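You operate a simulated robot arm through the tools that you are given. There is no shell and no other tool.

You run a simulated robot arm. Do the job below in one go: nothing can be reset, and whatever is moved stays where it is left.

JOB
Set the controls near the wooden table. At the end: the orange cord bead is set to 72; the teal cord bead is set to 65; the orange jig lever is set to open; the jig knob is turned to free; whatever was shut is shut again. Leave all else as you found it, and nothing knocked over. The orange cord bead goes toward x +0.0, y -1.0, z +0.0 (a direction in the base frame), to its stop. The teal cord bead goes toward x +0.0, y -1.0, z +0.0 (a direction in the base frame), to its stop. The orange jig lever goes anticlockwise seen from above, to its stop.
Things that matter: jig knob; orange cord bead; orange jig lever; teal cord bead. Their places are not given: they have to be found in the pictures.

Only the result counts: the job must be done as asked and must still hold three seconds after the hand-in. Knocking over, shifting, dropping, spilling or breaking anything else fails it.

ROBOT AND FRAMES
A 6-joint arm with a two-finger gripper, fixed in place. Base frame: the origin is on the floor under the middle of its stand, x ahead of it, y to its left, z up; the work surface is at about z = 740. Units: mm, degrees, N and s.
It reaches about 1572 mm from its shoulder. Its first joint turns from -166.0 to 166.0 degrees. Payload 2.45 kg.
The tool frame sits at the grasp point between the pads (the TCP): z along the fingers, y along the line on which they close. The tips reach 20 mm beyond it. The gripper opens to 140 mm; its body begins 168 mm behind the TCP.
Orientation is that of the tool frame in the base frame, as [roll, pitch, yaw] about the fixed x, y, z axes, in that order (R = Rz(yaw) Ry(pitch) Rx(roll)). With the fingers straight down and closing along the base's y, the tool's x points along the base's -x, its y along +y and its z along -z.

CONTROLS
- The arm moves only by the tool send_rows. Its argument "series" is a list of rows, each a list of 7 numbers: the shift along the tool's x, y, z in units of 40 mm (1.0 is 40 mm), then the turn, a rotation vector about the tool's x, y, z in units of 8 degrees (1.0 is 8 degrees), then the opening in per cent of the stroke, from 0 (shut) to 100 (fully open). In form: [[dx, dy, dz, rx, ry, rz, claw], ...]. A call has 1 to 20 rows; each row shifts and turns the commanded pose from where the row before left it, along the tool's axes as they then stand. A call with a number of a shift or a turn outside -1 to 1 is refused whole. A row lasts 0.2 s, in which the tool goes at most 50 mm and 8.6 degrees; a call with a longer step from one row to the next is refused whole, and so is a gripper value outside its range. Where a pose cannot be reached the arm comes as near as it can. A force on the tool above 40 N (or 10 N above the force at the start of the call, whichever is more), or a blocked arm, ends the call early, and 0.2 s more pass. The fingers move at their own pace (about 45 mm/s each) and stop on an object; they squeeze with about 28 N. The grip force told is the motor's: it shows also when the fingers shut on nothing. Time passes only in rows, and 0.2 s behind the last, so rows that do not move let the fingers close. It gives the time, the measured TCP pose, the force on the tool (base axes), the opening and the grip force at its end, in the units of the frame above (readings bear some noise), with the torque about the TCP (base axes, N m) and any sound that the robot's microphone picked up.
- Cameras (640 x 400 px; columns grow to the right, rows downward): "scene" is fixed at [400.1, 649.6, 1526.1]; the picture's right is [-0.97, -0.26, 0.00], its down [-0.18, 0.67, -0.72] and it looks along [0.19, -0.70, -0.69] (base axes); focal length 328 px, centre (320, 200). "wrist" rides on the gripper at [78, 11, -209] in the tool frame; the picture's right is [-0.14, 0.99, 0.00], its down [-0.92, -0.13, -0.37] and it looks along [-0.37, -0.05, 0.93] (tool axes); focal length 280 px, centre (320, 200).
- camera(camera): a new picture of that camera. No time passes.
- point_at(camera, pixels): for up to 12 pixels [column, row] of the newest picture of that camera ("zoom" is the newest enlarged one), the place [x, y, z] in the base frame of the surface seen there, good to about 2 mm. No time passes.
- enlarge(camera, box): a new picture of the part [left, top, right, bottom] of that camera's present view, enlarged. No time passes.
- finish_job(): hands the job in; it is judged then, once.

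Open the gripper and draw the arm clear of the work before you hand the job in, unless the task says otherwise.

The tools are called after "Request:" by a JSON object that holds its "api" and its "payload". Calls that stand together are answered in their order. send_rows: Moves the arm, as the interface text tells. Its arguments: {"type":"object","properties":{"series":{"type":"array"}},"required":["series"]} The other tools are called the same way: camera (camera) takes a picture; point_at (camera, pixels) gives the place of the surface under pixels of a picture; enlarge (camera, box) takes an enlarged picture of a part of a camera's view; finish_job () hands the job in.

At the start:

```text
time: 0.0
tool_pos: [832.0, 99.1, 1051.8]
ee_rot: [180.0, 0.0, 180.0]
wrist_force: [0.1, -1.3, -0.2]
ft_torque: [-0.02, -0.02, -0.03]
opening: 139.7
grip_force: 0.0
```

scene: 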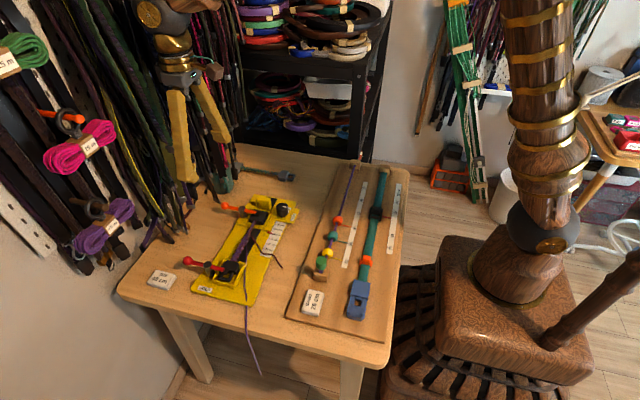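
wrist: 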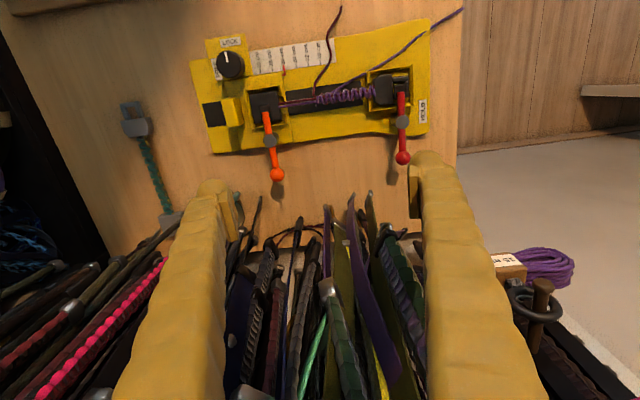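

I see the table with a yellow jig (about scene px 240,250) and a board with two cords and beads (about 350,250). I enlarge both areas to read details.

Request:
{"api": "enlarge", "payload": {"camera": "scene", "box": [280, 150, 420, 340]}}

Request:
{"api": "enlarge", "payload": {"camera": "scene", "box": [170, 170, 310, 310]}}

Request:
{"api": "enlarge", "payload": {"camera": "wrist", "box": [180, 0, 470, 200]}}

```text
2.11 times, centred on (350, 245) of scene
```

zoom: 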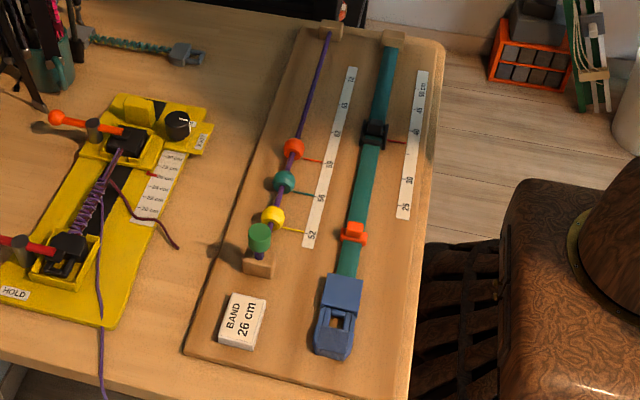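

```text
2.86 times, centred on (240, 240) of scene
```

zoom: 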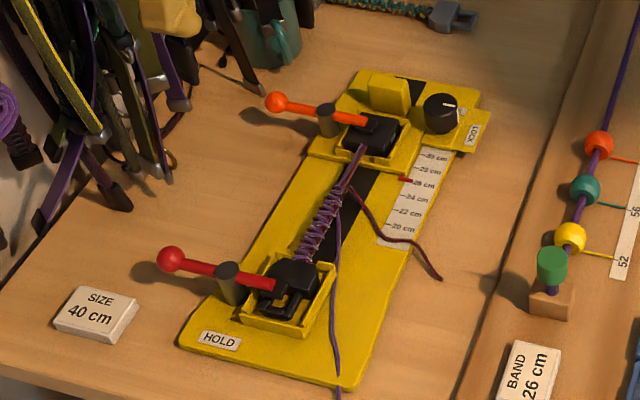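

```text
2.00 times, centred on (325, 100) of wrist
```

zoom: 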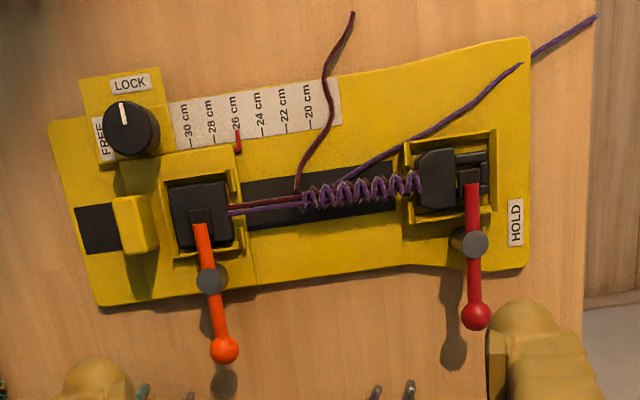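

I need finer detail of the scale and the beads, and of the knob and lever.

Request:
{"api": "enlarge", "payload": {"camera": "scene", "box": [310, 155, 380, 225]}}

Request:
{"api": "enlarge", "payload": {"camera": "scene", "box": [300, 205, 380, 285]}}

Request:
{"api": "enlarge", "payload": {"camera": "wrist", "box": [185, 20, 305, 190]}}

Request:
{"api": "enlarge", "payload": {"camera": "scene", "box": [220, 180, 310, 240]}}

```text
5.71 times, centred on (345, 190) of scene
```

zoom: 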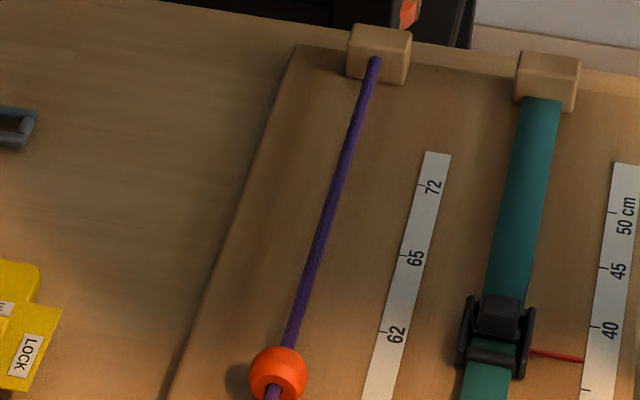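

```text
5.00 times, centred on (340, 245) of scene
```

zoom: 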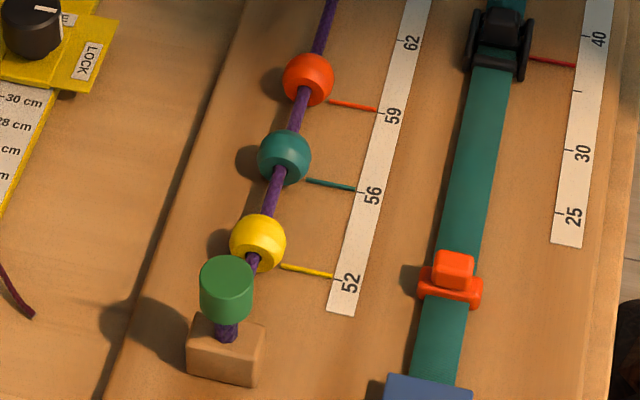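

```text
2.35 times, centred on (245, 105) of wrist
```

zoom: 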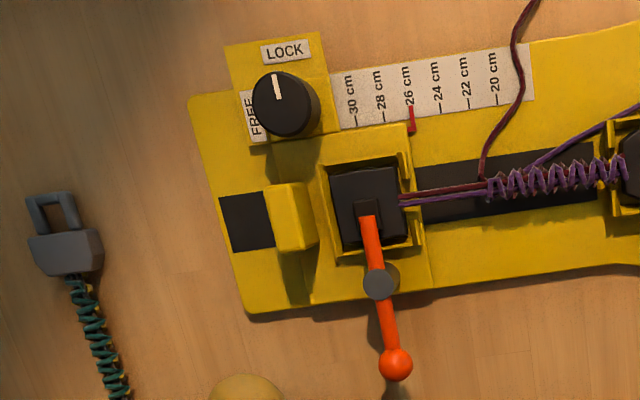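

```text
6.67 times, centred on (265, 210) of scene
```

zoom: 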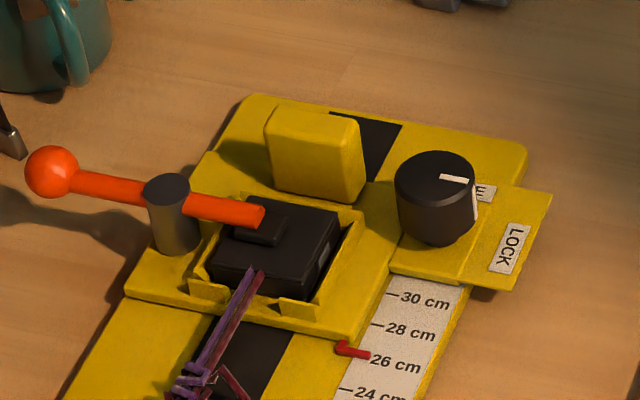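

I measure the beads, the cord and the scale marks in the scene picture.

Request:
{"api": "point_at", "payload": {"camera": "scene", "pixels": [[337.6, 220.6], [332.8, 236.4], [327.6, 253.6], [321.6, 261], [351.2, 227], [346.8, 242.8], [342.6, 260.2], [354.5, 165.5], [345, 195.3], [362.8, 187], [359.9, 199.8], [326, 225]]}}

Request:
{"api": "enlarge", "payload": {"camera": "scene", "box": [345, 155, 385, 215]}}

```text
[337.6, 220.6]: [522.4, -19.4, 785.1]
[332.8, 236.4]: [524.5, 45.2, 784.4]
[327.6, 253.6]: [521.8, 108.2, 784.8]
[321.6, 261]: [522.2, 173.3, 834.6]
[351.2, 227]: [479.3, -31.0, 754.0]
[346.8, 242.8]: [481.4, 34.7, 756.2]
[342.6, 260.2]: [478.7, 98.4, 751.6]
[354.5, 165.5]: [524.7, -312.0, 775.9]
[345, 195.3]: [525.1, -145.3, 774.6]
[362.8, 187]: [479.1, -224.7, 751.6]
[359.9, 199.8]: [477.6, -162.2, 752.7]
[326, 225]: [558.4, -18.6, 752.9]
```

```text
6.67 times, centred on (365, 185) of scene
```

zoom: 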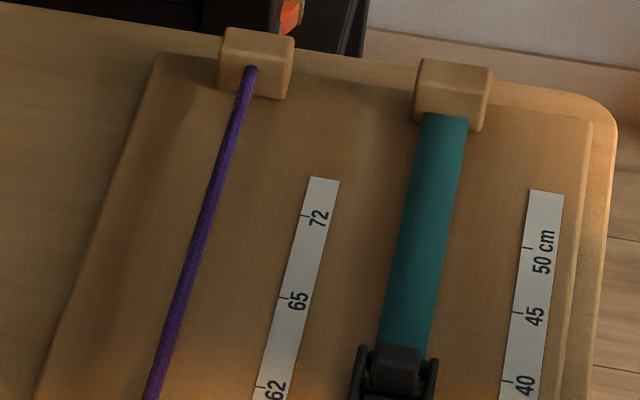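

Cord runs at x≈523, z≈773 with beads near y=-30, 34, 98; now I locate the scale ticks, the jig parts and the hanging straps near the gripper.

Request:
{"api": "point_at", "payload": {"camera": "scene", "pixels": [[363.05, 187.1], [359.6, 199.7], [356.3, 213.2], [352, 227.6], [349, 244.6], [371, 212], [378, 235], [366, 262], [358, 300], [327, 268], [318, 296], [284, 176]]}}

Request:
{"api": "point_at", "payload": {"camera": "wrist", "pixels": [[231, 65], [221, 62], [242, 68], [231, 52], [267, 118], [271, 140], [277, 174], [230, 45], [225, 100], [245, 60], [265, 100], [223, 76]]}}

Request:
{"api": "point_at", "payload": {"camera": "wrist", "pixels": [[350, 200], [325, 205], [370, 200], [300, 225], [330, 290], [260, 210], [390, 230], [130, 110], [160, 190], [402, 158], [160, 220], [60, 300]]}}

```text
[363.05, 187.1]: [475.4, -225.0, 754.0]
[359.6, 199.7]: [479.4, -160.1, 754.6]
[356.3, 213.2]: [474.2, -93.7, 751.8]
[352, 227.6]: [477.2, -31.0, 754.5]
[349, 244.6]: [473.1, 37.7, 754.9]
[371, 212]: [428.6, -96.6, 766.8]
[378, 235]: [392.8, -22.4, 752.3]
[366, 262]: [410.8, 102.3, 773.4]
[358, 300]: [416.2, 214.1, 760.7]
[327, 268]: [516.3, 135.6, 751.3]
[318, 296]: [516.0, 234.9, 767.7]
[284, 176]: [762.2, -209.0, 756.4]
```

```text
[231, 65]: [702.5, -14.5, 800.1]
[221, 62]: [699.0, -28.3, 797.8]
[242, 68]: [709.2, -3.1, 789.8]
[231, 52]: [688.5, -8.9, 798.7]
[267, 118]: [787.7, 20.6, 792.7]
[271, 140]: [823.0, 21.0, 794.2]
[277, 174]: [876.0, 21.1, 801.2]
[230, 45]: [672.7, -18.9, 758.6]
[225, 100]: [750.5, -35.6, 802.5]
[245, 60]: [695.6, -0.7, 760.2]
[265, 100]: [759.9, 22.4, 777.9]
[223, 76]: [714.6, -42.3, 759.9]
```

```text
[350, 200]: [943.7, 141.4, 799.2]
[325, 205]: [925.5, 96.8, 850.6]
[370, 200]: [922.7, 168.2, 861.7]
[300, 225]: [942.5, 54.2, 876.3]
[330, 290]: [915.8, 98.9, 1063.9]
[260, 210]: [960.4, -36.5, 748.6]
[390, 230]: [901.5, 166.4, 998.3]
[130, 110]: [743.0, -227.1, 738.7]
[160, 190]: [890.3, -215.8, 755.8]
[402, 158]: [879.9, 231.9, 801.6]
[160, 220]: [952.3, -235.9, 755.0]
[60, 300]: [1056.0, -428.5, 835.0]
```

Ticks 72 and 65 lie at y≈-225 and y≈-160, orange bead is at y≈-31, knob at (702,-15,800), lever ball at (876,21,800). I move the gripper away from the straps (x>900) to above the orange bead, staying high.

Request:
{"api": "send_rows", "payload": {"series": [[0.966, -0.404, 0, 0, 0, 0, 100], [0.966, -0.404, 0, 0, 0, 0, 100], [0.966, -0.404, 0, 0, 0, 0, 100], [0.966, -0.404, 0, 0, 0, 0, 100], [0.966, -0.404, 0, 0, 0, 0, 100], [0.966, -0.404, 0, 0, 0, 0, 100], [0.966, -0.404, 0, 0, 0, 0, 100], [0.966, -0.404, 0, 0, 0, 0, 100]]}}

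```text
time: 1.8
tool_pos: [523.6, -32.2, 1052.6]
ee_rot: [180.0, 0.0, -180.0]
wrist_force: [-0.5, 0.3, -0.2]
ft_torque: [-0.01, -0.02, 0.04]
opening: 140.2
grip_force: 0.1
```

The tool is now above the orange bead at (523.6,-32.2,1052.6). I turn it 90° about its axis so the fingers close across the cord, and narrow the opening to about 70 mm.

Request:
{"api": "send_rows", "payload": {"series": [[0, 0, 0, 0, 0, 1, 60], [0, 0, 0, 0, 0, 1, 50], [0, 0, 0, 0, 0, 1, 50], [0, 0, 0, 0, 0, 1, 50], [0, 0, 0, 0, 0, 1, 50], [0, 0, 0, 0, 0, 1, 50], [0, 0, 0, 0, 0, 1, 50], [0, 0, 0, 0, 0, 1, 50], [0, 0, 0, 0, 0, 1, 50], [0, 0, 0, 0, 0, 1, 50], [0, 0, 0, 0, 0, 1, 50], [0, 0, 0, 0, 0, 0.25, 50]]}}

Request:
{"api": "camera", "payload": {"camera": "wrist"}}

Request:
{"api": "camera", "payload": {"camera": "scene"}}

```text
time: 4.4
tool_pos: [524.5, -29.8, 1052.6]
ee_rot: [180.0, 0.0, 89.9]
wrist_force: [0.0, -0.6, -0.6]
ft_torque: [-0.03, -0.01, 0.01]
opening: 69.7
grip_force: 0.1
```

```text
taken
```

wrist: 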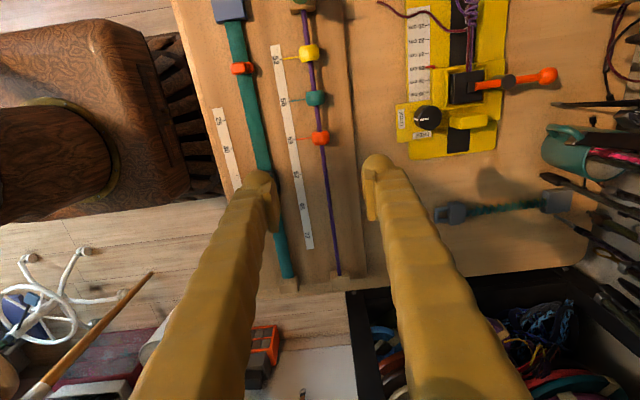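

```text
taken
```

scene: 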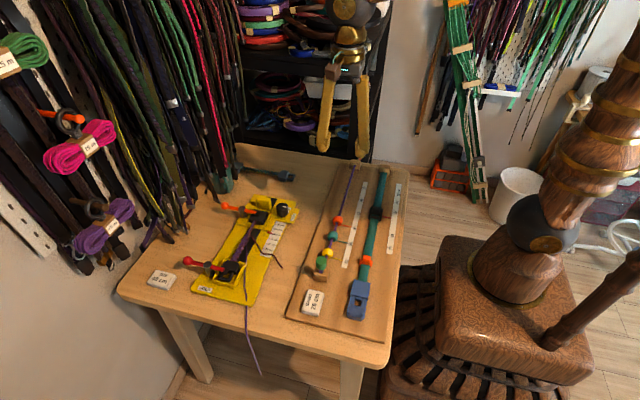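

The wrist view now shows the beads (yellow ~308,52, teal ~316,98, orange ~320,138) and the jig. I zoom on both to measure before descending.

Request:
{"api": "enlarge", "payload": {"camera": "wrist", "box": [260, 30, 370, 150]}}

Request:
{"api": "point_at", "payload": {"camera": "wrist", "pixels": [[320, 138], [312, 138], [328, 137], [320, 131], [320, 145], [316, 98], [308, 52], [325, 180], [335, 250], [303, 12], [290, 140], [270, 165]]}}

Request:
{"api": "enlarge", "payload": {"camera": "wrist", "box": [390, 40, 570, 170]}}

```text
3.33 times, centred on (315, 90) of wrist
```

zoom: 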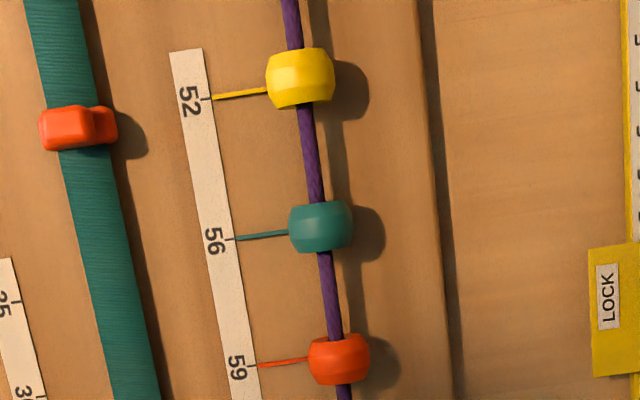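

```text
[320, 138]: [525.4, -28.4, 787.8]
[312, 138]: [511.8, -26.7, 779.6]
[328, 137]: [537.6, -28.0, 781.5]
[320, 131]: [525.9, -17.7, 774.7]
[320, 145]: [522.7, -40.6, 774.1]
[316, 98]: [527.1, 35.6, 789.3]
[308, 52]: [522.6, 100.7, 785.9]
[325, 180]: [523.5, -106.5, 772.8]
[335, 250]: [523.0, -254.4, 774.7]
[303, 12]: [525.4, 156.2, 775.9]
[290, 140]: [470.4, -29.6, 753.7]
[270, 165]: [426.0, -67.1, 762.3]
```

```text
3.08 times, centred on (480, 105) of wrist
```

zoom: 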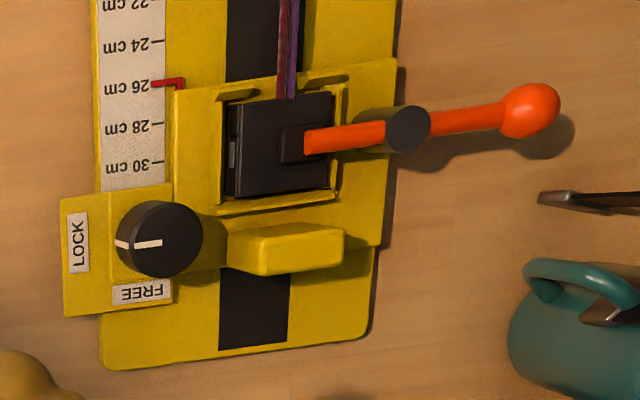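

Bead is centred at about (524,-29,773), ~24 mm long and ~30 mm across. I descend 240 mm over it with 70 mm opening, then look again.

Request:
{"api": "send_rows", "payload": {"series": [[0, 0, 1, 0, 0, 0, 50], [0, 0, 1, 0, 0, 0, 50], [0, 0, 1, 0, 0, 0, 50], [0, 0, 1, 0, 0, 0, 50], [0, 0, 1, 0, 0, 0, 50], [0, 0, 1, 0, 0, 0, 50]]}}

Request:
{"api": "camera", "payload": {"camera": "wrist"}}

Request:
{"api": "enlarge", "payload": {"camera": "scene", "box": [270, 140, 430, 290]}}

```text
time: 5.8
tool_pos: [521.7, -27.1, 808.6]
ee_rot: [179.9, 0.0, 90.0]
wrist_force: [-0.7, -1.0, 0.8]
ft_torque: [0.0, 0.03, -0.01]
opening: 69.7
grip_force: 0.1
```

```text
taken
```

wrist: 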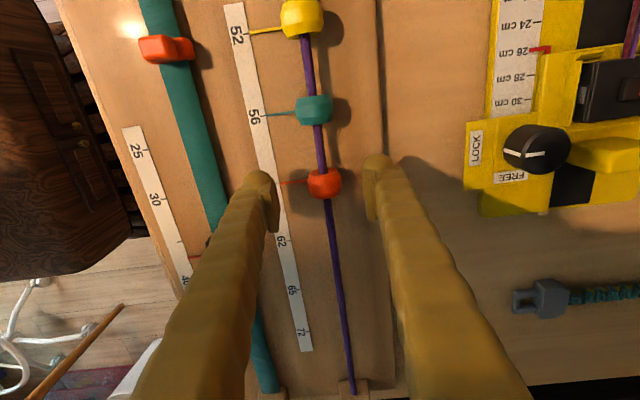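

```text
2.67 times, centred on (350, 215) of scene
```

zoom: 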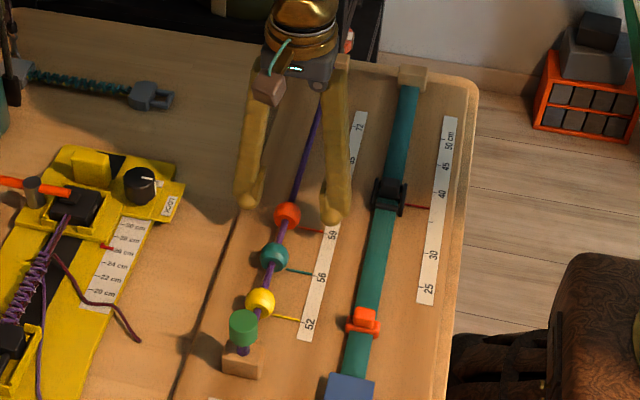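

Fingers straddle the bead (tips near px 265,180 and 375,165; bead at 325,183). I hold for one row to get a settled reading.

Request:
{"api": "send_rows", "payload": {"series": [[0, 0, 0, 0, 0, 0, 50], [0, 0, 0, 0, 0, 0, 50]]}}

```text
time: 6.4
tool_pos: [521.2, -27.5, 810.3]
ee_rot: [179.9, 0.0, 90.1]
wrist_force: [0.8, -0.6, 0.3]
ft_torque: [0.01, -0.03, 0.0]
opening: 69.9
grip_force: 0.0
```

Settled at (521,-27.5,810). I lower 32 mm (tips to ~758, above the board at 752) with a small centring shift, then close on the bead.

Request:
{"api": "send_rows", "payload": {"series": [[-0.04, 0.06, 0.4, 0, 0, 0, 50], [0, 0, 0.4, 0, 0, 0, 50], [0, 0, 0, 0, 0, 0, 50]]}}

Request:
{"api": "camera", "payload": {"camera": "wrist"}}

```text
time: 7.2
tool_pos: [524.6, -30.2, 779.2]
ee_rot: [179.8, 0.0, 90.0]
wrist_force: [0.1, 0.5, -0.2]
ft_torque: [-0.02, 0.03, 0.0]
opening: 69.8
grip_force: 0.1
```

```text
taken
```

wrist: 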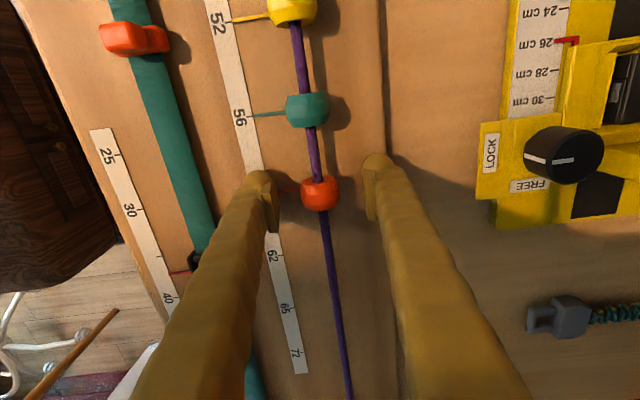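

TCP is at the bead (524.6,-30.2,779). I close the fingers on it.

Request:
{"api": "send_rows", "payload": {"series": [[0, 0, 0, 0, 0, 0, 15], [0, 0, 0, 0, 0, 0, 15], [0, 0, 0, 0, 0, 0, 15], [0, 0, 0, 0, 0, 0, 15]]}}

Request:
{"api": "camera", "payload": {"camera": "wrist"}}

```text
time: 8.2
tool_pos: [524.8, -31.7, 778.7]
ee_rot: [180.0, -0.1, 90.0]
wrist_force: [2.1, 0.1, 0.3]
ft_torque: [-0.04, 0.02, 0.02]
opening: 27.8
grip_force: 35.0
```

```text
taken
```

wrist: 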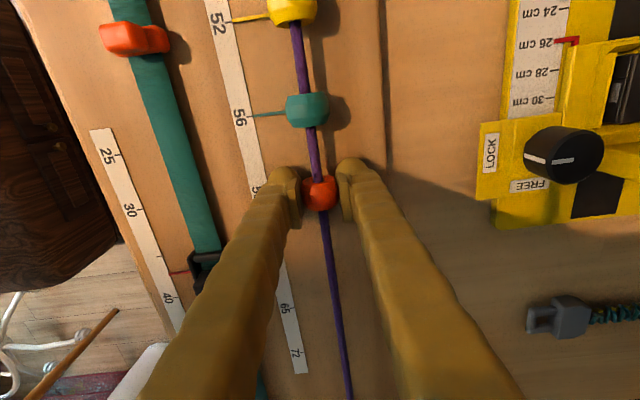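

The bead is gripped (27.8 mm, 35 N). I drag it toward -y (tool -x) in small steps and watch the force.

Request:
{"api": "send_rows", "payload": {"series": [[-0.25, 0, 0, 0, 0, 0, 15], [-0.25, 0, 0, 0, 0, 0, 15], [-0.25, 0, 0, 0, 0, 0, 15], [-0.25, 0, 0, 0, 0, 0, 15]]}}

Request:
{"api": "camera", "payload": {"camera": "wrist"}}

```text
time: 8.8
tool_pos: [526.5, -45.8, 778.5]
ee_rot: [-179.9, 0.0, 90.0]
wrist_force: [3.7, 0.7, -11.8]
ft_torque: [-0.04, 0.0, -0.01]
opening: 27.4
grip_force: 45.3
stopped in row 2: the force on the tool passed its limit at 45 N (the readings are from after the stop); the commanded pose is now the measured one
```

```text
taken
```

wrist: 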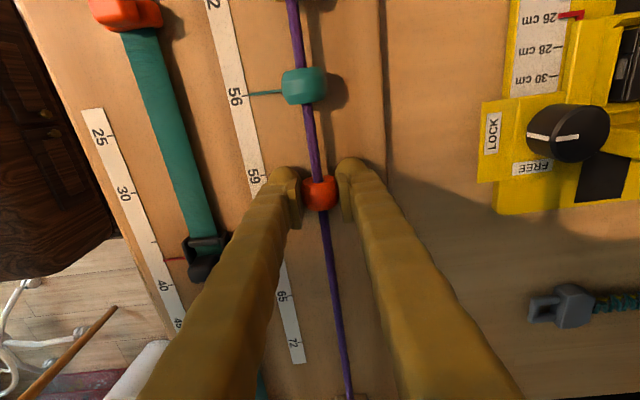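

The call stopped at 45 N after ~15 mm. I check where the bead and its pointer are now.

Request:
{"api": "enlarge", "payload": {"camera": "wrist", "box": [220, 60, 400, 240]}}

Request:
{"api": "enlarge", "payload": {"camera": "scene", "box": [300, 150, 400, 280]}}

```text
2.22 times, centred on (310, 150) of wrist
```

zoom: 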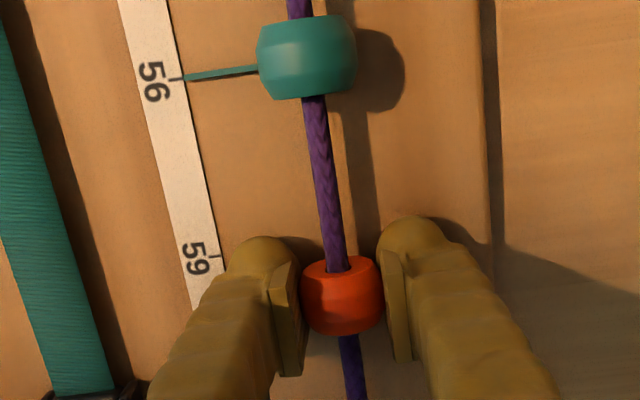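

```text
3.08 times, centred on (350, 215) of scene
```

zoom: 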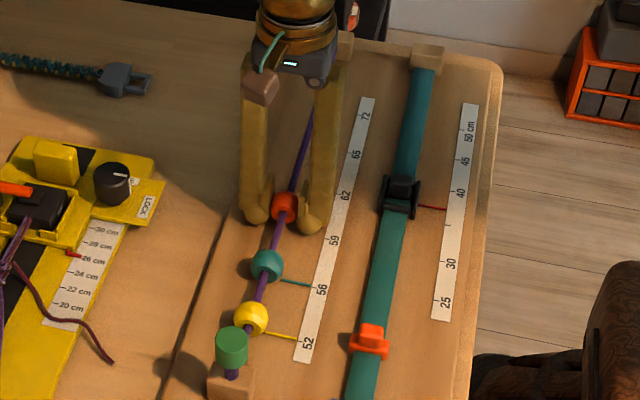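

The bead moved with the fingers. I continue more slowly (6 mm per row) to keep the force low.

Request:
{"api": "send_rows", "payload": {"series": [[-0.1, 0, 0, 0, 0, 0, 15], [-0.15, 0, 0, 0, 0, 0, 15], [-0.15, 0, 0, 0, 0, 0, 15], [-0.15, 0, 0, 0, 0, 0, 15]]}}

```text
time: 9.4
tool_pos: [525.5, -53.6, 777.5]
ee_rot: [-180.0, 0.0, 90.1]
wrist_force: [5.6, 0.6, -11.5]
ft_torque: [-0.04, 0.07, 0.01]
opening: 27.2
grip_force: 44.8
stopped in row 2: the force on the tool passed its limit at 42 N (the readings are from after the stop); the commanded pose is now the measured one
```

Again stopped at 42 N after ~8 mm, with the bead following. I try much slower, 2 mm per row, to see whether the force depends on speed.

Request:
{"api": "send_rows", "payload": {"series": [[-0.04, 0, 0, 0, 0, 0, 15], [-0.04, 0, 0, 0, 0, 0, 15], [-0.04, 0, 0, 0, 0, 0, 15], [-0.04, 0, 0, 0, 0, 0, 15], [-0.04, 0, 0, 0, 0, 0, 15]]}}

Request:
{"api": "camera", "payload": {"camera": "wrist"}}

```text
time: 9.8
tool_pos: [525.4, -55.8, 777.7]
ee_rot: [-179.9, 0.0, 90.1]
wrist_force: [4.0, -0.6, -11.8]
ft_torque: [-0.03, 0.0, -0.08]
opening: 27.5
grip_force: 45.1
stopped in row 2: the force on the tool passed its limit at 43 N (the readings are from after the stop); the commanded pose is now the measured one
```

```text
taken
```

wrist: 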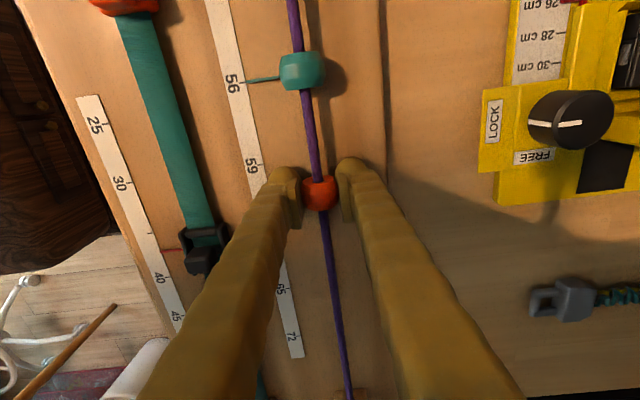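

Force still rises while gripped; I suspect the squeeze makes it bind. I release the bead, and check the force with the fingers free.

Request:
{"api": "send_rows", "payload": {"series": [[0, 0, 0, 0, 0, 0, 36], [0, 0, 0, 0, 0, 0, 36], [0, 0, 0, 0, 0, 0, 36]]}}

Request:
{"api": "enlarge", "payload": {"camera": "wrist", "box": [220, 60, 400, 240]}}

Request:
{"api": "camera", "payload": {"camera": "wrist"}}

```text
time: 10.6
tool_pos: [525.1, -55.8, 778.3]
ee_rot: [-179.9, -0.1, 90.0]
wrist_force: [0.6, -0.5, 0.4]
ft_torque: [-0.01, -0.05, -0.02]
opening: 50.4
grip_force: 0.0
```

```text
2.22 times, centred on (310, 150) of wrist
```

zoom: 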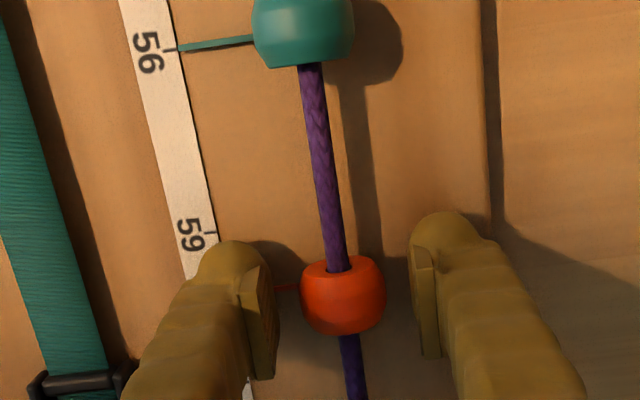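

```text
taken
```

wrist: 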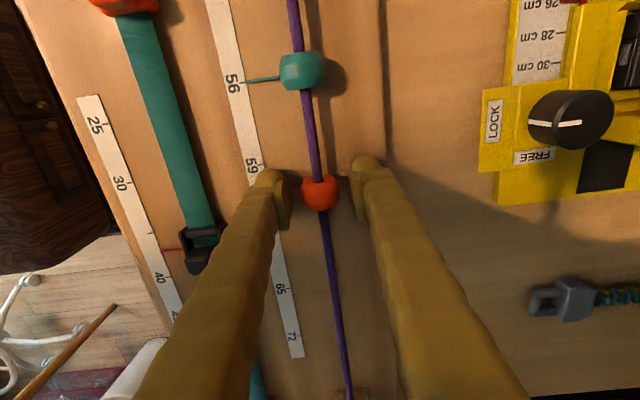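

Force is zero when free, bead stays at y≈-56. I measure the finger tips and the bead for a push from behind.

Request:
{"api": "point_at", "payload": {"camera": "wrist", "pixels": [[270, 172], [258, 180], [284, 185], [286, 200], [287, 222], [366, 158], [358, 165], [358, 200], [320, 180], [320, 193], [312, 160], [305, 130]]}}

```text
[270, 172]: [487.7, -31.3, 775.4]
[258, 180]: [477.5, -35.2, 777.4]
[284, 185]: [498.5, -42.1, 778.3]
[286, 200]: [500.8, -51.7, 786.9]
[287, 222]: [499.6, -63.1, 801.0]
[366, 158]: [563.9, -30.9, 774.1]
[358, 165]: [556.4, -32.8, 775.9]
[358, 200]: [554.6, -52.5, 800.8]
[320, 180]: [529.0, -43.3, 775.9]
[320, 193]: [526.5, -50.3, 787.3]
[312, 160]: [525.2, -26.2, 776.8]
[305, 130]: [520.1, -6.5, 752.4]
```

Fingers extend ~25 mm either side of the TCP in y. I move back 36 mm along +y with open fingers, close them loosely around the cord (16 mm), and will push the bead from behind instead.

Request:
{"api": "send_rows", "payload": {"series": [[0.45, 0, 0, 0, 0, 0, 36], [0.45, 0, 0, 0, 0, 0, 36], [0, 0, 0, 0, 0, 0, 12], [0, 0, 0, 0, 0, 0, 12], [0, 0, 0, 0, 0, 0, 12], [0, 0, 0, 0, 0, 0, 12]]}}

Request:
{"api": "camera", "payload": {"camera": "wrist"}}

```text
time: 12.0
tool_pos: [525.0, -18.6, 777.8]
ee_rot: [-179.8, 0.0, 90.0]
wrist_force: [-0.2, -0.3, 0.2]
ft_torque: [-0.01, 0.0, 0.01]
opening: 16.7
grip_force: 0.0
```

```text
taken
```

wrist: 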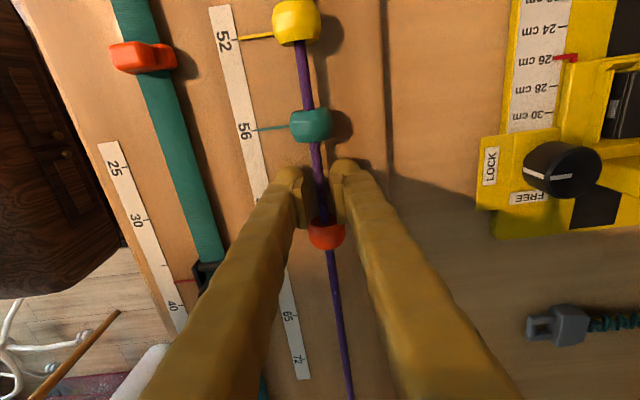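

Fingers now sit loosely around the cord behind the orange bead (bead at px 327,235). I push toward -y slowly.

Request:
{"api": "send_rows", "payload": {"series": [[-0.15, 0, 0, 0, 0, 0, 12], [-0.15, 0, 0, 0, 0, 0, 12], [-0.15, 0, 0, 0, 0, 0, 12], [-0.15, 0, 0, 0, 0, 0, 12], [-0.15, 0, 0, 0, 0, 0, 12], [-0.15, 0, 0, 0, 0, 0, 12]]}}

Request:
{"api": "camera", "payload": {"camera": "wrist"}}

```text
time: 13.4
tool_pos: [523.9, -55.5, 777.6]
ee_rot: [-179.9, 0.0, 90.2]
wrist_force: [-0.2, -0.6, 0.0]
ft_torque: [-0.01, 0.01, -0.01]
opening: 16.8
grip_force: 0.0
```

```text
taken
```

wrist: 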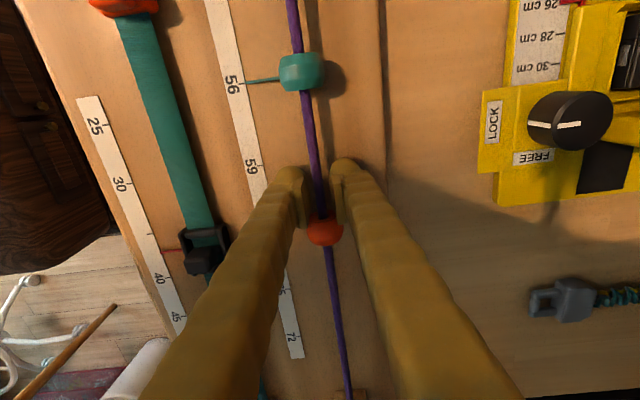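

Pushing works with near-zero force; the bead leads the TCP by ~33 mm. I continue another 100 mm.

Request:
{"api": "send_rows", "payload": {"series": [[-0.2, 0, 0, 0, 0, 0, 12], [-0.2, 0, 0, 0, 0, 0, 12], [-0.2, 0, 0, 0, 0, 0, 12], [-0.2, 0, 0, 0, 0, 0, 12], [-0.2, 0, 0, 0, 0, 0, 12], [-0.2, 0, 0, 0, 0, 0, 12], [-0.2, 0, 0, 0, 0, 0, 12], [-0.2, 0, 0, 0, 0, 0, 12], [-0.2, 0, 0, 0, 0, 0, 12], [-0.2, 0, 0, 0, 0, 0, 12], [-0.2, 0, 0, 0, 0, 0, 12], [-0.2, 0, 0, 0, 0, 0, 12]]}}

Request:
{"api": "camera", "payload": {"camera": "wrist"}}

Request:
{"api": "enlarge", "payload": {"camera": "scene", "box": [300, 140, 400, 270]}}

```text
time: 16.0
tool_pos: [523.7, -150.4, 778.1]
ee_rot: [-179.9, -0.1, 90.1]
wrist_force: [-0.2, -0.5, 0.0]
ft_torque: [0.0, -0.03, 0.03]
opening: 17.0
grip_force: 0.0
```

```text
taken
```

wrist: 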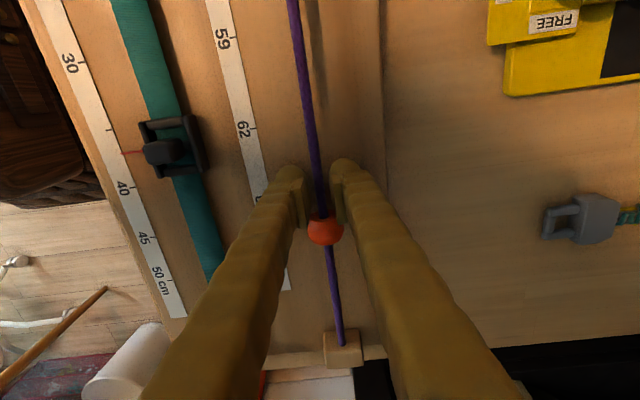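

```text
3.08 times, centred on (350, 205) of scene
```

zoom: 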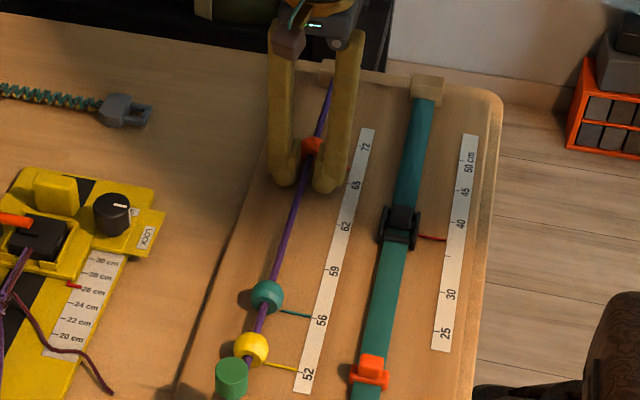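

The bead is now past 65. I measure its position and the shelf's distance behind the gripper before going on.

Request:
{"api": "point_at", "payload": {"camera": "scene", "pixels": [[347.5, 187.3], [300, 55], [330, 70], [345, 100], [380, 60], [358, 150], [270, 55], [355, 120]]}}

Request:
{"api": "point_at", "payload": {"camera": "wrist", "pixels": [[325, 235], [340, 345], [343, 335], [300, 175], [345, 162], [312, 190], [400, 370], [480, 375]]}}

Request:
{"api": "camera", "payload": {"camera": "scene"}}

```text
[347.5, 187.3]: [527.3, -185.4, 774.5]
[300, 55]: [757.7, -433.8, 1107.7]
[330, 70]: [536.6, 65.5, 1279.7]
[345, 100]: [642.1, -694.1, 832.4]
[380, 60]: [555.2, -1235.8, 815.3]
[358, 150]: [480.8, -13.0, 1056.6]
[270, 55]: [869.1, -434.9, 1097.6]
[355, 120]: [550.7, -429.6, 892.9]
```

```text
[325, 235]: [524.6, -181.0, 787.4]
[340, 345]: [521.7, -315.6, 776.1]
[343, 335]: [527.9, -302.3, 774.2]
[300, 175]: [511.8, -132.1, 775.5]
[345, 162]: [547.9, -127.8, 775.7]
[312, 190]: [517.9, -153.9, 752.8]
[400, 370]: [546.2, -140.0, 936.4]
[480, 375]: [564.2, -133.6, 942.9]
```

```text
taken
```

scene: 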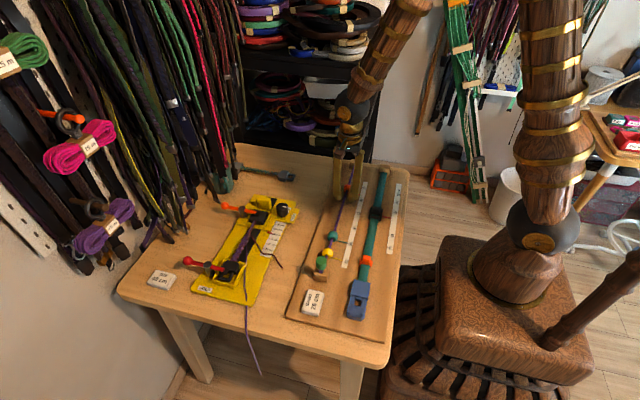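

The bead centre is at about y=-183; the shelf is at y≈-430, well clear. I push a further 36 mm and check.

Request:
{"api": "send_rows", "payload": {"series": [[-0.15, 0, 0, 0, 0, 0, 12], [-0.15, 0, 0, 0, 0, 0, 12], [-0.15, 0, 0, 0, 0, 0, 12], [-0.15, 0, 0, 0, 0, 0, 12], [-0.15, 0, 0, 0, 0, 0, 12], [-0.15, 0, 0, 0, 0, 0, 12]]}}

Request:
{"api": "camera", "payload": {"camera": "wrist"}}

Request:
{"api": "camera", "payload": {"camera": "scene"}}

Request:
{"api": "enlarge", "payload": {"camera": "scene", "box": [320, 150, 390, 220]}}

```text
time: 17.4
tool_pos: [525.5, -187.7, 778.6]
ee_rot: [-180.0, 0.0, 90.1]
wrist_force: [0.4, 0.2, -0.1]
ft_torque: [-0.01, -0.02, -0.01]
opening: 17.0
grip_force: 0.1
```

```text
taken
```

wrist: 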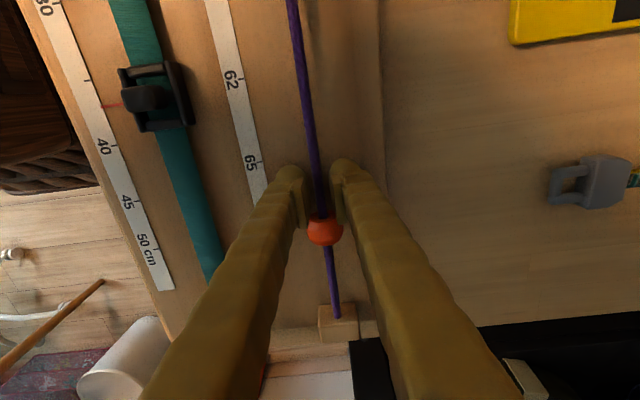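

```text
taken
```

scene: 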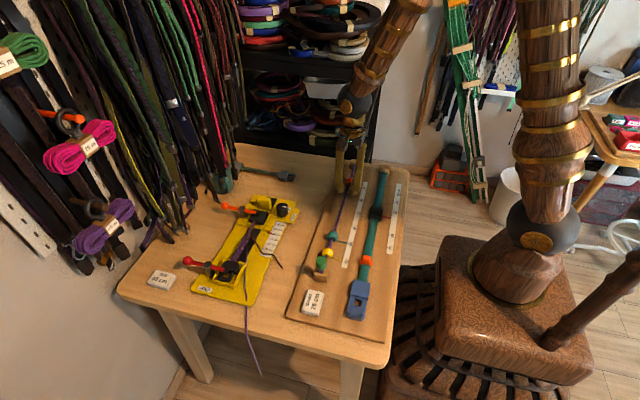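

```text
5.71 times, centred on (355, 185) of scene
```

zoom: 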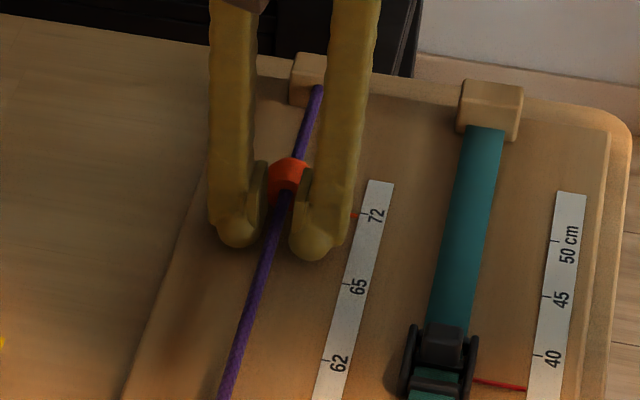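

The orange pointer is just short of the 72 tick (zoom 355,215). I push on in 2 mm steps, watching for the stop.

Request:
{"api": "send_rows", "payload": {"series": [[-0.05, 0, 0, 0, 0, 0, 12], [-0.05, 0, 0, 0, 0, 0, 12], [-0.05, 0, 0, 0, 0, 0, 12]]}}

Request:
{"api": "enlarge", "payload": {"camera": "scene", "box": [330, 165, 380, 205]}}

```text
time: 18.2
tool_pos: [525.7, -195.7, 778.6]
ee_rot: [-180.0, 0.1, 90.0]
wrist_force: [-0.4, 3.0, 1.0]
ft_torque: [0.02, 0.01, -0.03]
opening: 17.1
grip_force: 0.3
```

```text
10.00 times, centred on (355, 185) of scene
```

zoom: 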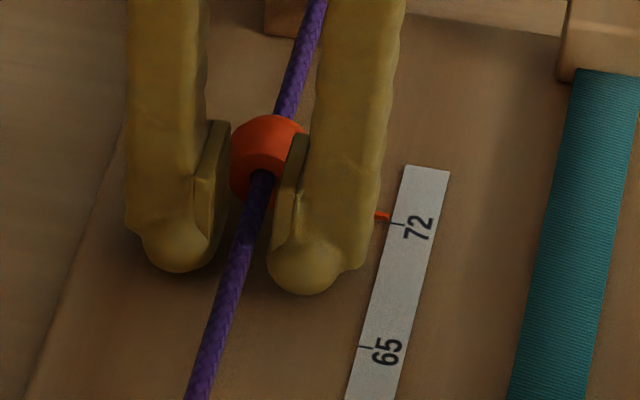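

The pointer is at the 72 tick and a 3 N force in +y has appeared. I push 4 mm more, gently, to confirm this is the stop.

Request:
{"api": "send_rows", "payload": {"series": [[-0.05, 0, 0, 0, 0, 0, 12], [-0.05, 0, 0, 0, 0, 0, 12], [0, 0, 0, 0, 0, 0, 12]]}}

Request:
{"api": "enlarge", "payload": {"camera": "scene", "box": [330, 165, 380, 205]}}

```text
time: 19.0
tool_pos: [525.1, -197.5, 776.7]
ee_rot: [-180.0, -0.1, 90.1]
wrist_force: [-0.8, 11.7, -2.1]
ft_torque: [0.16, -0.08, -0.13]
opening: 17.6
grip_force: 0.7
```

```text
10.00 times, centred on (355, 185) of scene
```

zoom: 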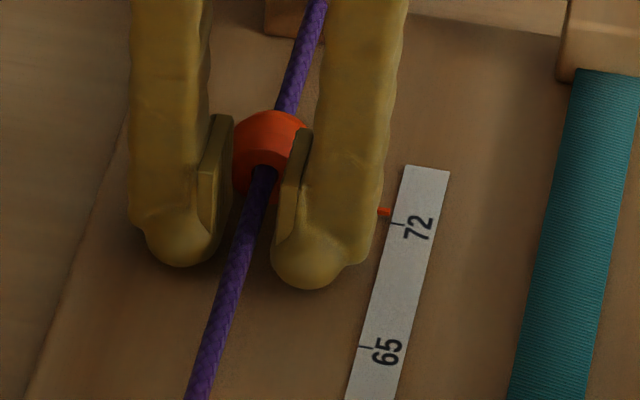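

The force climbs to 12 N while the bead moved only slightly past the tick. I back off 10 mm and see where the bead settles.

Request:
{"api": "send_rows", "payload": {"series": [[0.25, 0, 0, 0, 0, 0, 12], [0, 0, 0, 0, 0, 0, 12]]}}

Request:
{"api": "enlarge", "payload": {"camera": "scene", "box": [330, 165, 380, 205]}}

Request:
{"api": "camera", "payload": {"camera": "wrist"}}

```text
time: 19.6
tool_pos: [527.1, -187.5, 777.1]
ee_rot: [-179.9, 0.0, 90.1]
wrist_force: [-0.3, -0.5, -0.7]
ft_torque: [0.01, 0.0, 0.0]
opening: 16.5
grip_force: 0.1
```

```text
10.00 times, centred on (355, 185) of scene
```

zoom: 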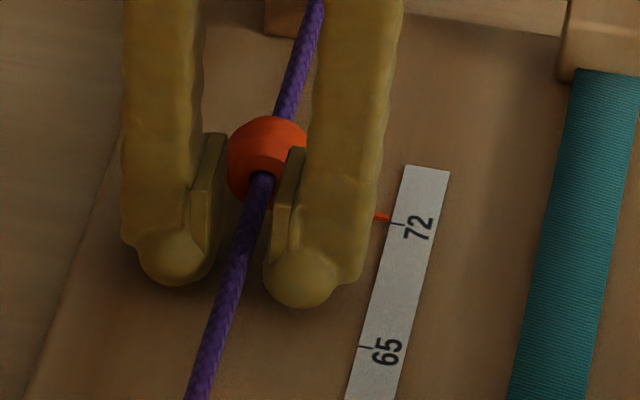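

```text
taken
```

wrist: 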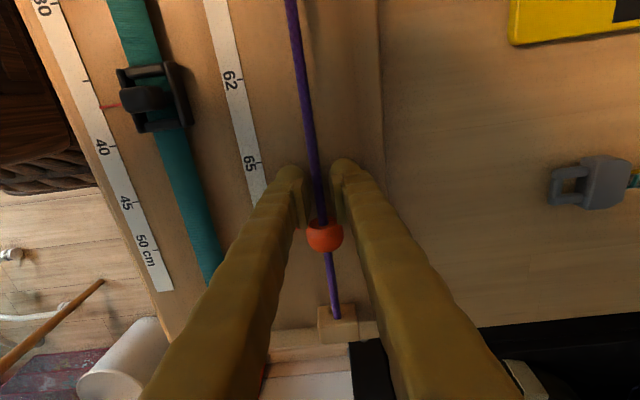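

The bead springs back to the 72 tick, so that is its soft stop. I open the fingers, lift 40 mm, and travel back along +y to above the teal bead (y≈35).

Request:
{"api": "send_rows", "payload": {"series": [[0, 0, 0, 0, 0, 0, 36], [0, 0, 0, 0, 0, 0, 36], [0, 0, 0, 0, 0, 0, 36], [0, 0, -0.5, 0, 0, 0, 36], [0, -0.03, -0.5, 0, 0, 0, 40], [0.9, 0, 0, 0, 0, 0, 45], [0.9, 0, 0, 0, 0, 0, 45], [0.9, 0, 0, 0, 0, 0, 45], [0.9, 0, 0, 0, 0, 0, 45], [0.9, 0, 0, 0, 0, 0, 45], [0.9, 0, 0, 0, 0, 0, 45], [0.15, 0, 0, 0, 0, 0, 45], [0, 0, 0, 0, 0, 0, 45]]}}

Request:
{"api": "camera", "payload": {"camera": "wrist"}}

Request:
{"api": "enlarge", "payload": {"camera": "scene", "box": [290, 150, 390, 290]}}

```text
time: 22.4
tool_pos: [521.6, 34.0, 818.4]
ee_rot: [-180.0, 0.0, 89.9]
wrist_force: [-0.7, 0.3, -0.1]
ft_torque: [-0.03, -0.02, 0.02]
opening: 62.9
grip_force: 0.1
```

```text
taken
```

wrist: 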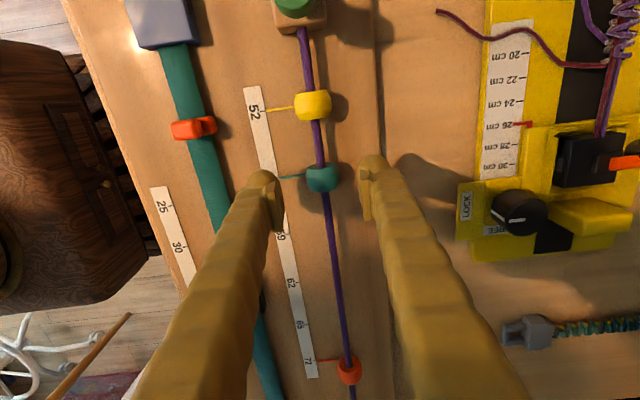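

```text
2.86 times, centred on (340, 220) of scene
```

zoom: 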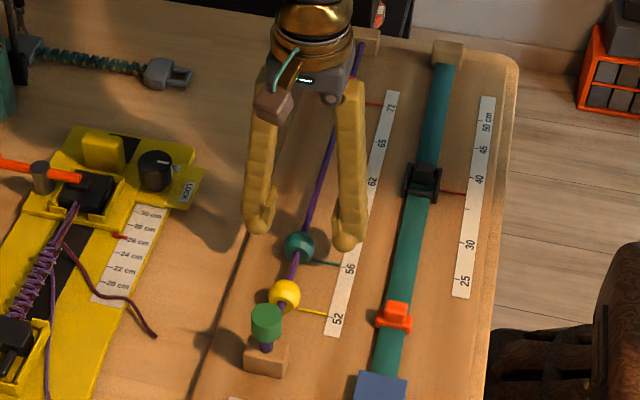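

The orange pointer sits at 72; teal is centred between the fingers (px 322,178). I lower 40 mm and close lightly on the teal bead (just under its width) for a short drag, since the gap to yellow is too narrow to push at once.

Request:
{"api": "send_rows", "payload": {"series": [[0, 0.03, 0.5, 0, 0, 0, 45], [0, 0.03, 0.5, 0, 0, 0, 45], [0, 0, 0, 0, 0, 0, 20], [0, 0, 0, 0, 0, 0, 19.4], [0, 0, 0, 0, 0, 0, 19.4], [0, 0, 0, 0, 0, 0, 19.4]]}}

Request:
{"api": "camera", "payload": {"camera": "wrist"}}

```text
time: 23.8
tool_pos: [525.4, 34.5, 779.7]
ee_rot: [-180.0, 0.1, 90.1]
wrist_force: [-11.1, -0.2, 0.6]
ft_torque: [-0.05, 0.12, -0.01]
opening: 28.3
grip_force: 37.5
```

```text
taken
```

wrist: 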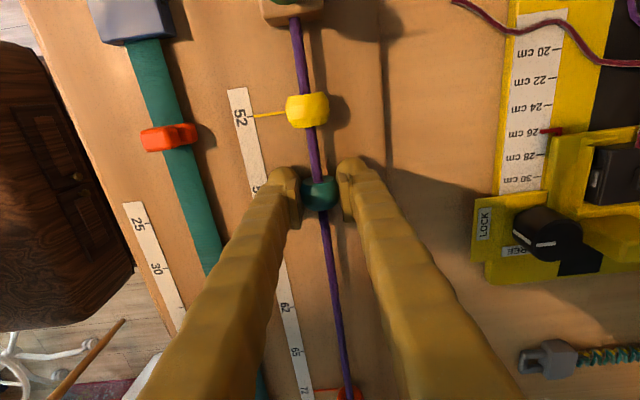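

A sideways force of -11 N in x shows the TCP is ~1 mm too far in +x. I relieve it by a small -x shift, then drag slowly.

Request:
{"api": "send_rows", "payload": {"series": [[0, -0.03, 0, 0, 0, 0, 19.4], [0, 0, 0, 0, 0, 0, 19.4]]}}

```text
time: 24.4
tool_pos: [526.3, 34.3, 779.4]
ee_rot: [180.0, 0.0, 90.0]
wrist_force: [1.8, 0.3, -2.6]
ft_torque: [0.01, -0.04, -0.02]
opening: 28.9
grip_force: 27.6
```

The sideways force is now near zero. I drag toward -y in 3 mm rows.

Request:
{"api": "send_rows", "payload": {"series": [[-0.08, 0, 0, 0, 0, 0, 19.4], [-0.08, 0, 0, 0, 0, 0, 19.4], [-0.08, 0, 0, 0, 0, 0, 19.4], [-0.08, 0, 0, 0, 0, 0, 19.4], [-0.08, 0, 0, 0, 0, 0, 19.4], [-0.08, 0, 0, 0, 0, 0, 19.4], [-0.08, 0, 0, 0, 0, 0, 19.4], [-0.08, 0, 0, 0, 0, 0, 19.4]]}}

Request:
{"api": "camera", "payload": {"camera": "wrist"}}

```text
time: 26.1
tool_pos: [524.2, 12.2, 779.8]
ee_rot: [-179.9, -0.1, 90.1]
wrist_force: [4.5, 0.9, -13.6]
ft_torque: [-0.04, 0.02, -0.03]
opening: 28.3
grip_force: 37.5
stopped in row 8: the force on the tool passed its limit at 44 N (the readings are from after the stop); the commanded pose is now the measured one
```

```text
taken
```

wrist: 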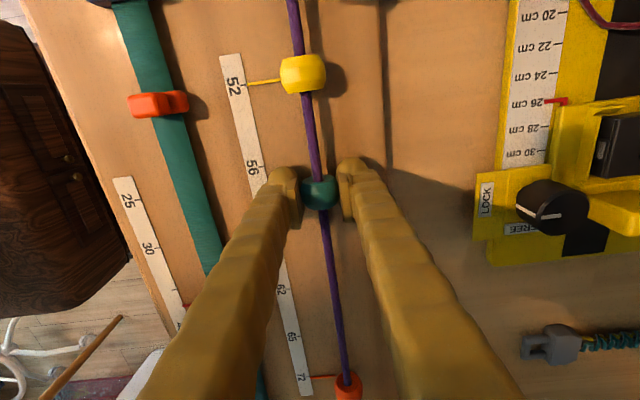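

Teal has moved ~22 mm to y≈12, giving room behind. I release, back off 36 mm (+y), close loosely around the cord and look.

Request:
{"api": "send_rows", "payload": {"series": [[0, 0, 0, 0, 0, 0, 38], [0, 0, 0, 0, 0, 0, 38], [0, 0, 0, 0, 0, 0, 38], [0.45, 0, 0, 0, 0, 0, 38], [0.45, 0, 0, 0, 0, 0, 38], [0, 0, 0, 0, 0, 0, 12], [0, 0, 0, 0, 0, 0, 12], [0, 0, 0, 0, 0, 0, 12], [0, 0, 0, 0, 0, 0, 12]]}}

Request:
{"api": "camera", "payload": {"camera": "wrist"}}

```text
time: 28.1
tool_pos: [525.9, 46.3, 779.0]
ee_rot: [-179.9, 0.1, 90.1]
wrist_force: [0.3, 0.1, 0.5]
ft_torque: [0.02, 0.0, -0.02]
opening: 16.8
grip_force: 0.1
```

```text
taken
```

wrist: 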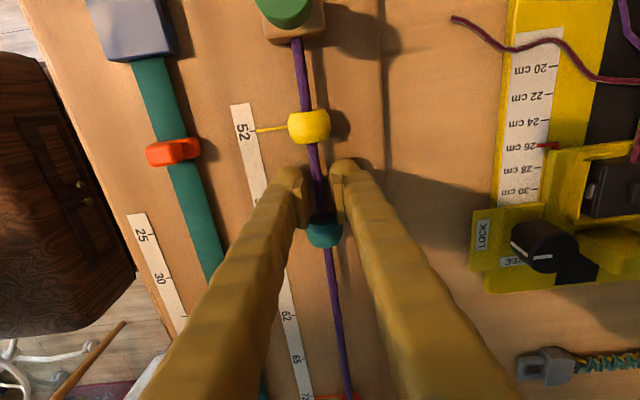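

Fingers are behind teal (px 325,232), yellow still at 52. I push 156 mm toward -y at a moderate speed.

Request:
{"api": "send_rows", "payload": {"series": [[-0.15, 0, 0, 0, 0, 0, 12], [-0.15, 0, 0, 0, 0, 0, 12], [-0.2, 0, 0, 0, 0, 0, 12], [-0.2, 0, 0, 0, 0, 0, 12], [-0.2, 0, 0, 0, 0, 0, 12], [-0.2, 0, 0, 0, 0, 0, 12], [-0.2, 0, 0, 0, 0, 0, 12], [-0.2, 0, 0, 0, 0, 0, 12], [-0.2, 0, 0, 0, 0, 0, 12], [-0.2, 0, 0, 0, 0, 0, 12], [-0.2, 0, 0, 0, 0, 0, 12], [-0.2, 0, 0, 0, 0, 0, 12], [-0.2, 0, 0, 0, 0, 0, 12], [-0.2, 0, 0, 0, 0, 0, 12], [-0.2, 0, 0, 0, 0, 0, 12], [-0.2, 0, 0, 0, 0, 0, 12], [-0.2, 0, 0, 0, 0, 0, 12], [-0.2, 0, 0, 0, 0, 0, 12], [-0.2, 0, 0, 0, 0, 0, 12], [-0.2, 0, 0, 0, 0, 0, 12]]}}

Request:
{"api": "camera", "payload": {"camera": "wrist"}}

Request:
{"api": "enlarge", "payload": {"camera": "scene", "box": [320, 160, 380, 230]}}

```text
time: 32.3
tool_pos: [523.6, -109.9, 779.1]
ee_rot: [-179.9, 0.0, 90.0]
wrist_force: [-0.2, -0.6, 0.7]
ft_torque: [0.0, 0.03, -0.02]
opening: 16.9
grip_force: 0.0
```

```text
taken
```

wrist: 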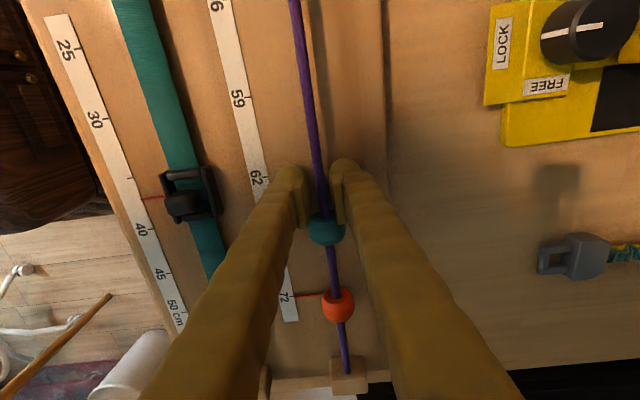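

```text
5.71 times, centred on (350, 195) of scene
```

zoom: 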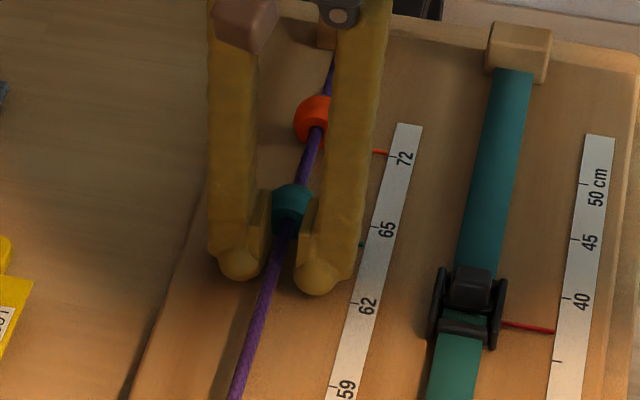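

Teal's pointer is a little short of the 65 tick (zoom 360,245 versus 372,226). I push 14 mm more, slowly.

Request:
{"api": "send_rows", "payload": {"series": [[-0.08, 0, 0, 0, 0, 0, 12], [-0.08, 0, 0, 0, 0, 0, 12], [-0.08, 0, 0, 0, 0, 0, 12], [-0.08, 0, 0, 0, 0, 0, 12], [-0.04, 0, 0, 0, 0, 0, 12]]}}

Request:
{"api": "enlarge", "payload": {"camera": "scene", "box": [330, 175, 380, 215]}}

```text
time: 33.5
tool_pos: [524.7, -124.7, 779.0]
ee_rot: [-180.0, 0.0, 89.9]
wrist_force: [0.8, -0.2, 0.7]
ft_torque: [0.01, 0.04, 0.01]
opening: 16.9
grip_force: 0.1
```

```text
10.00 times, centred on (355, 195) of scene
```

zoom: 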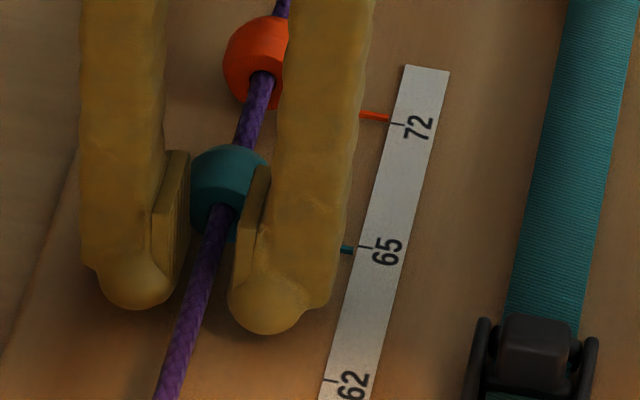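

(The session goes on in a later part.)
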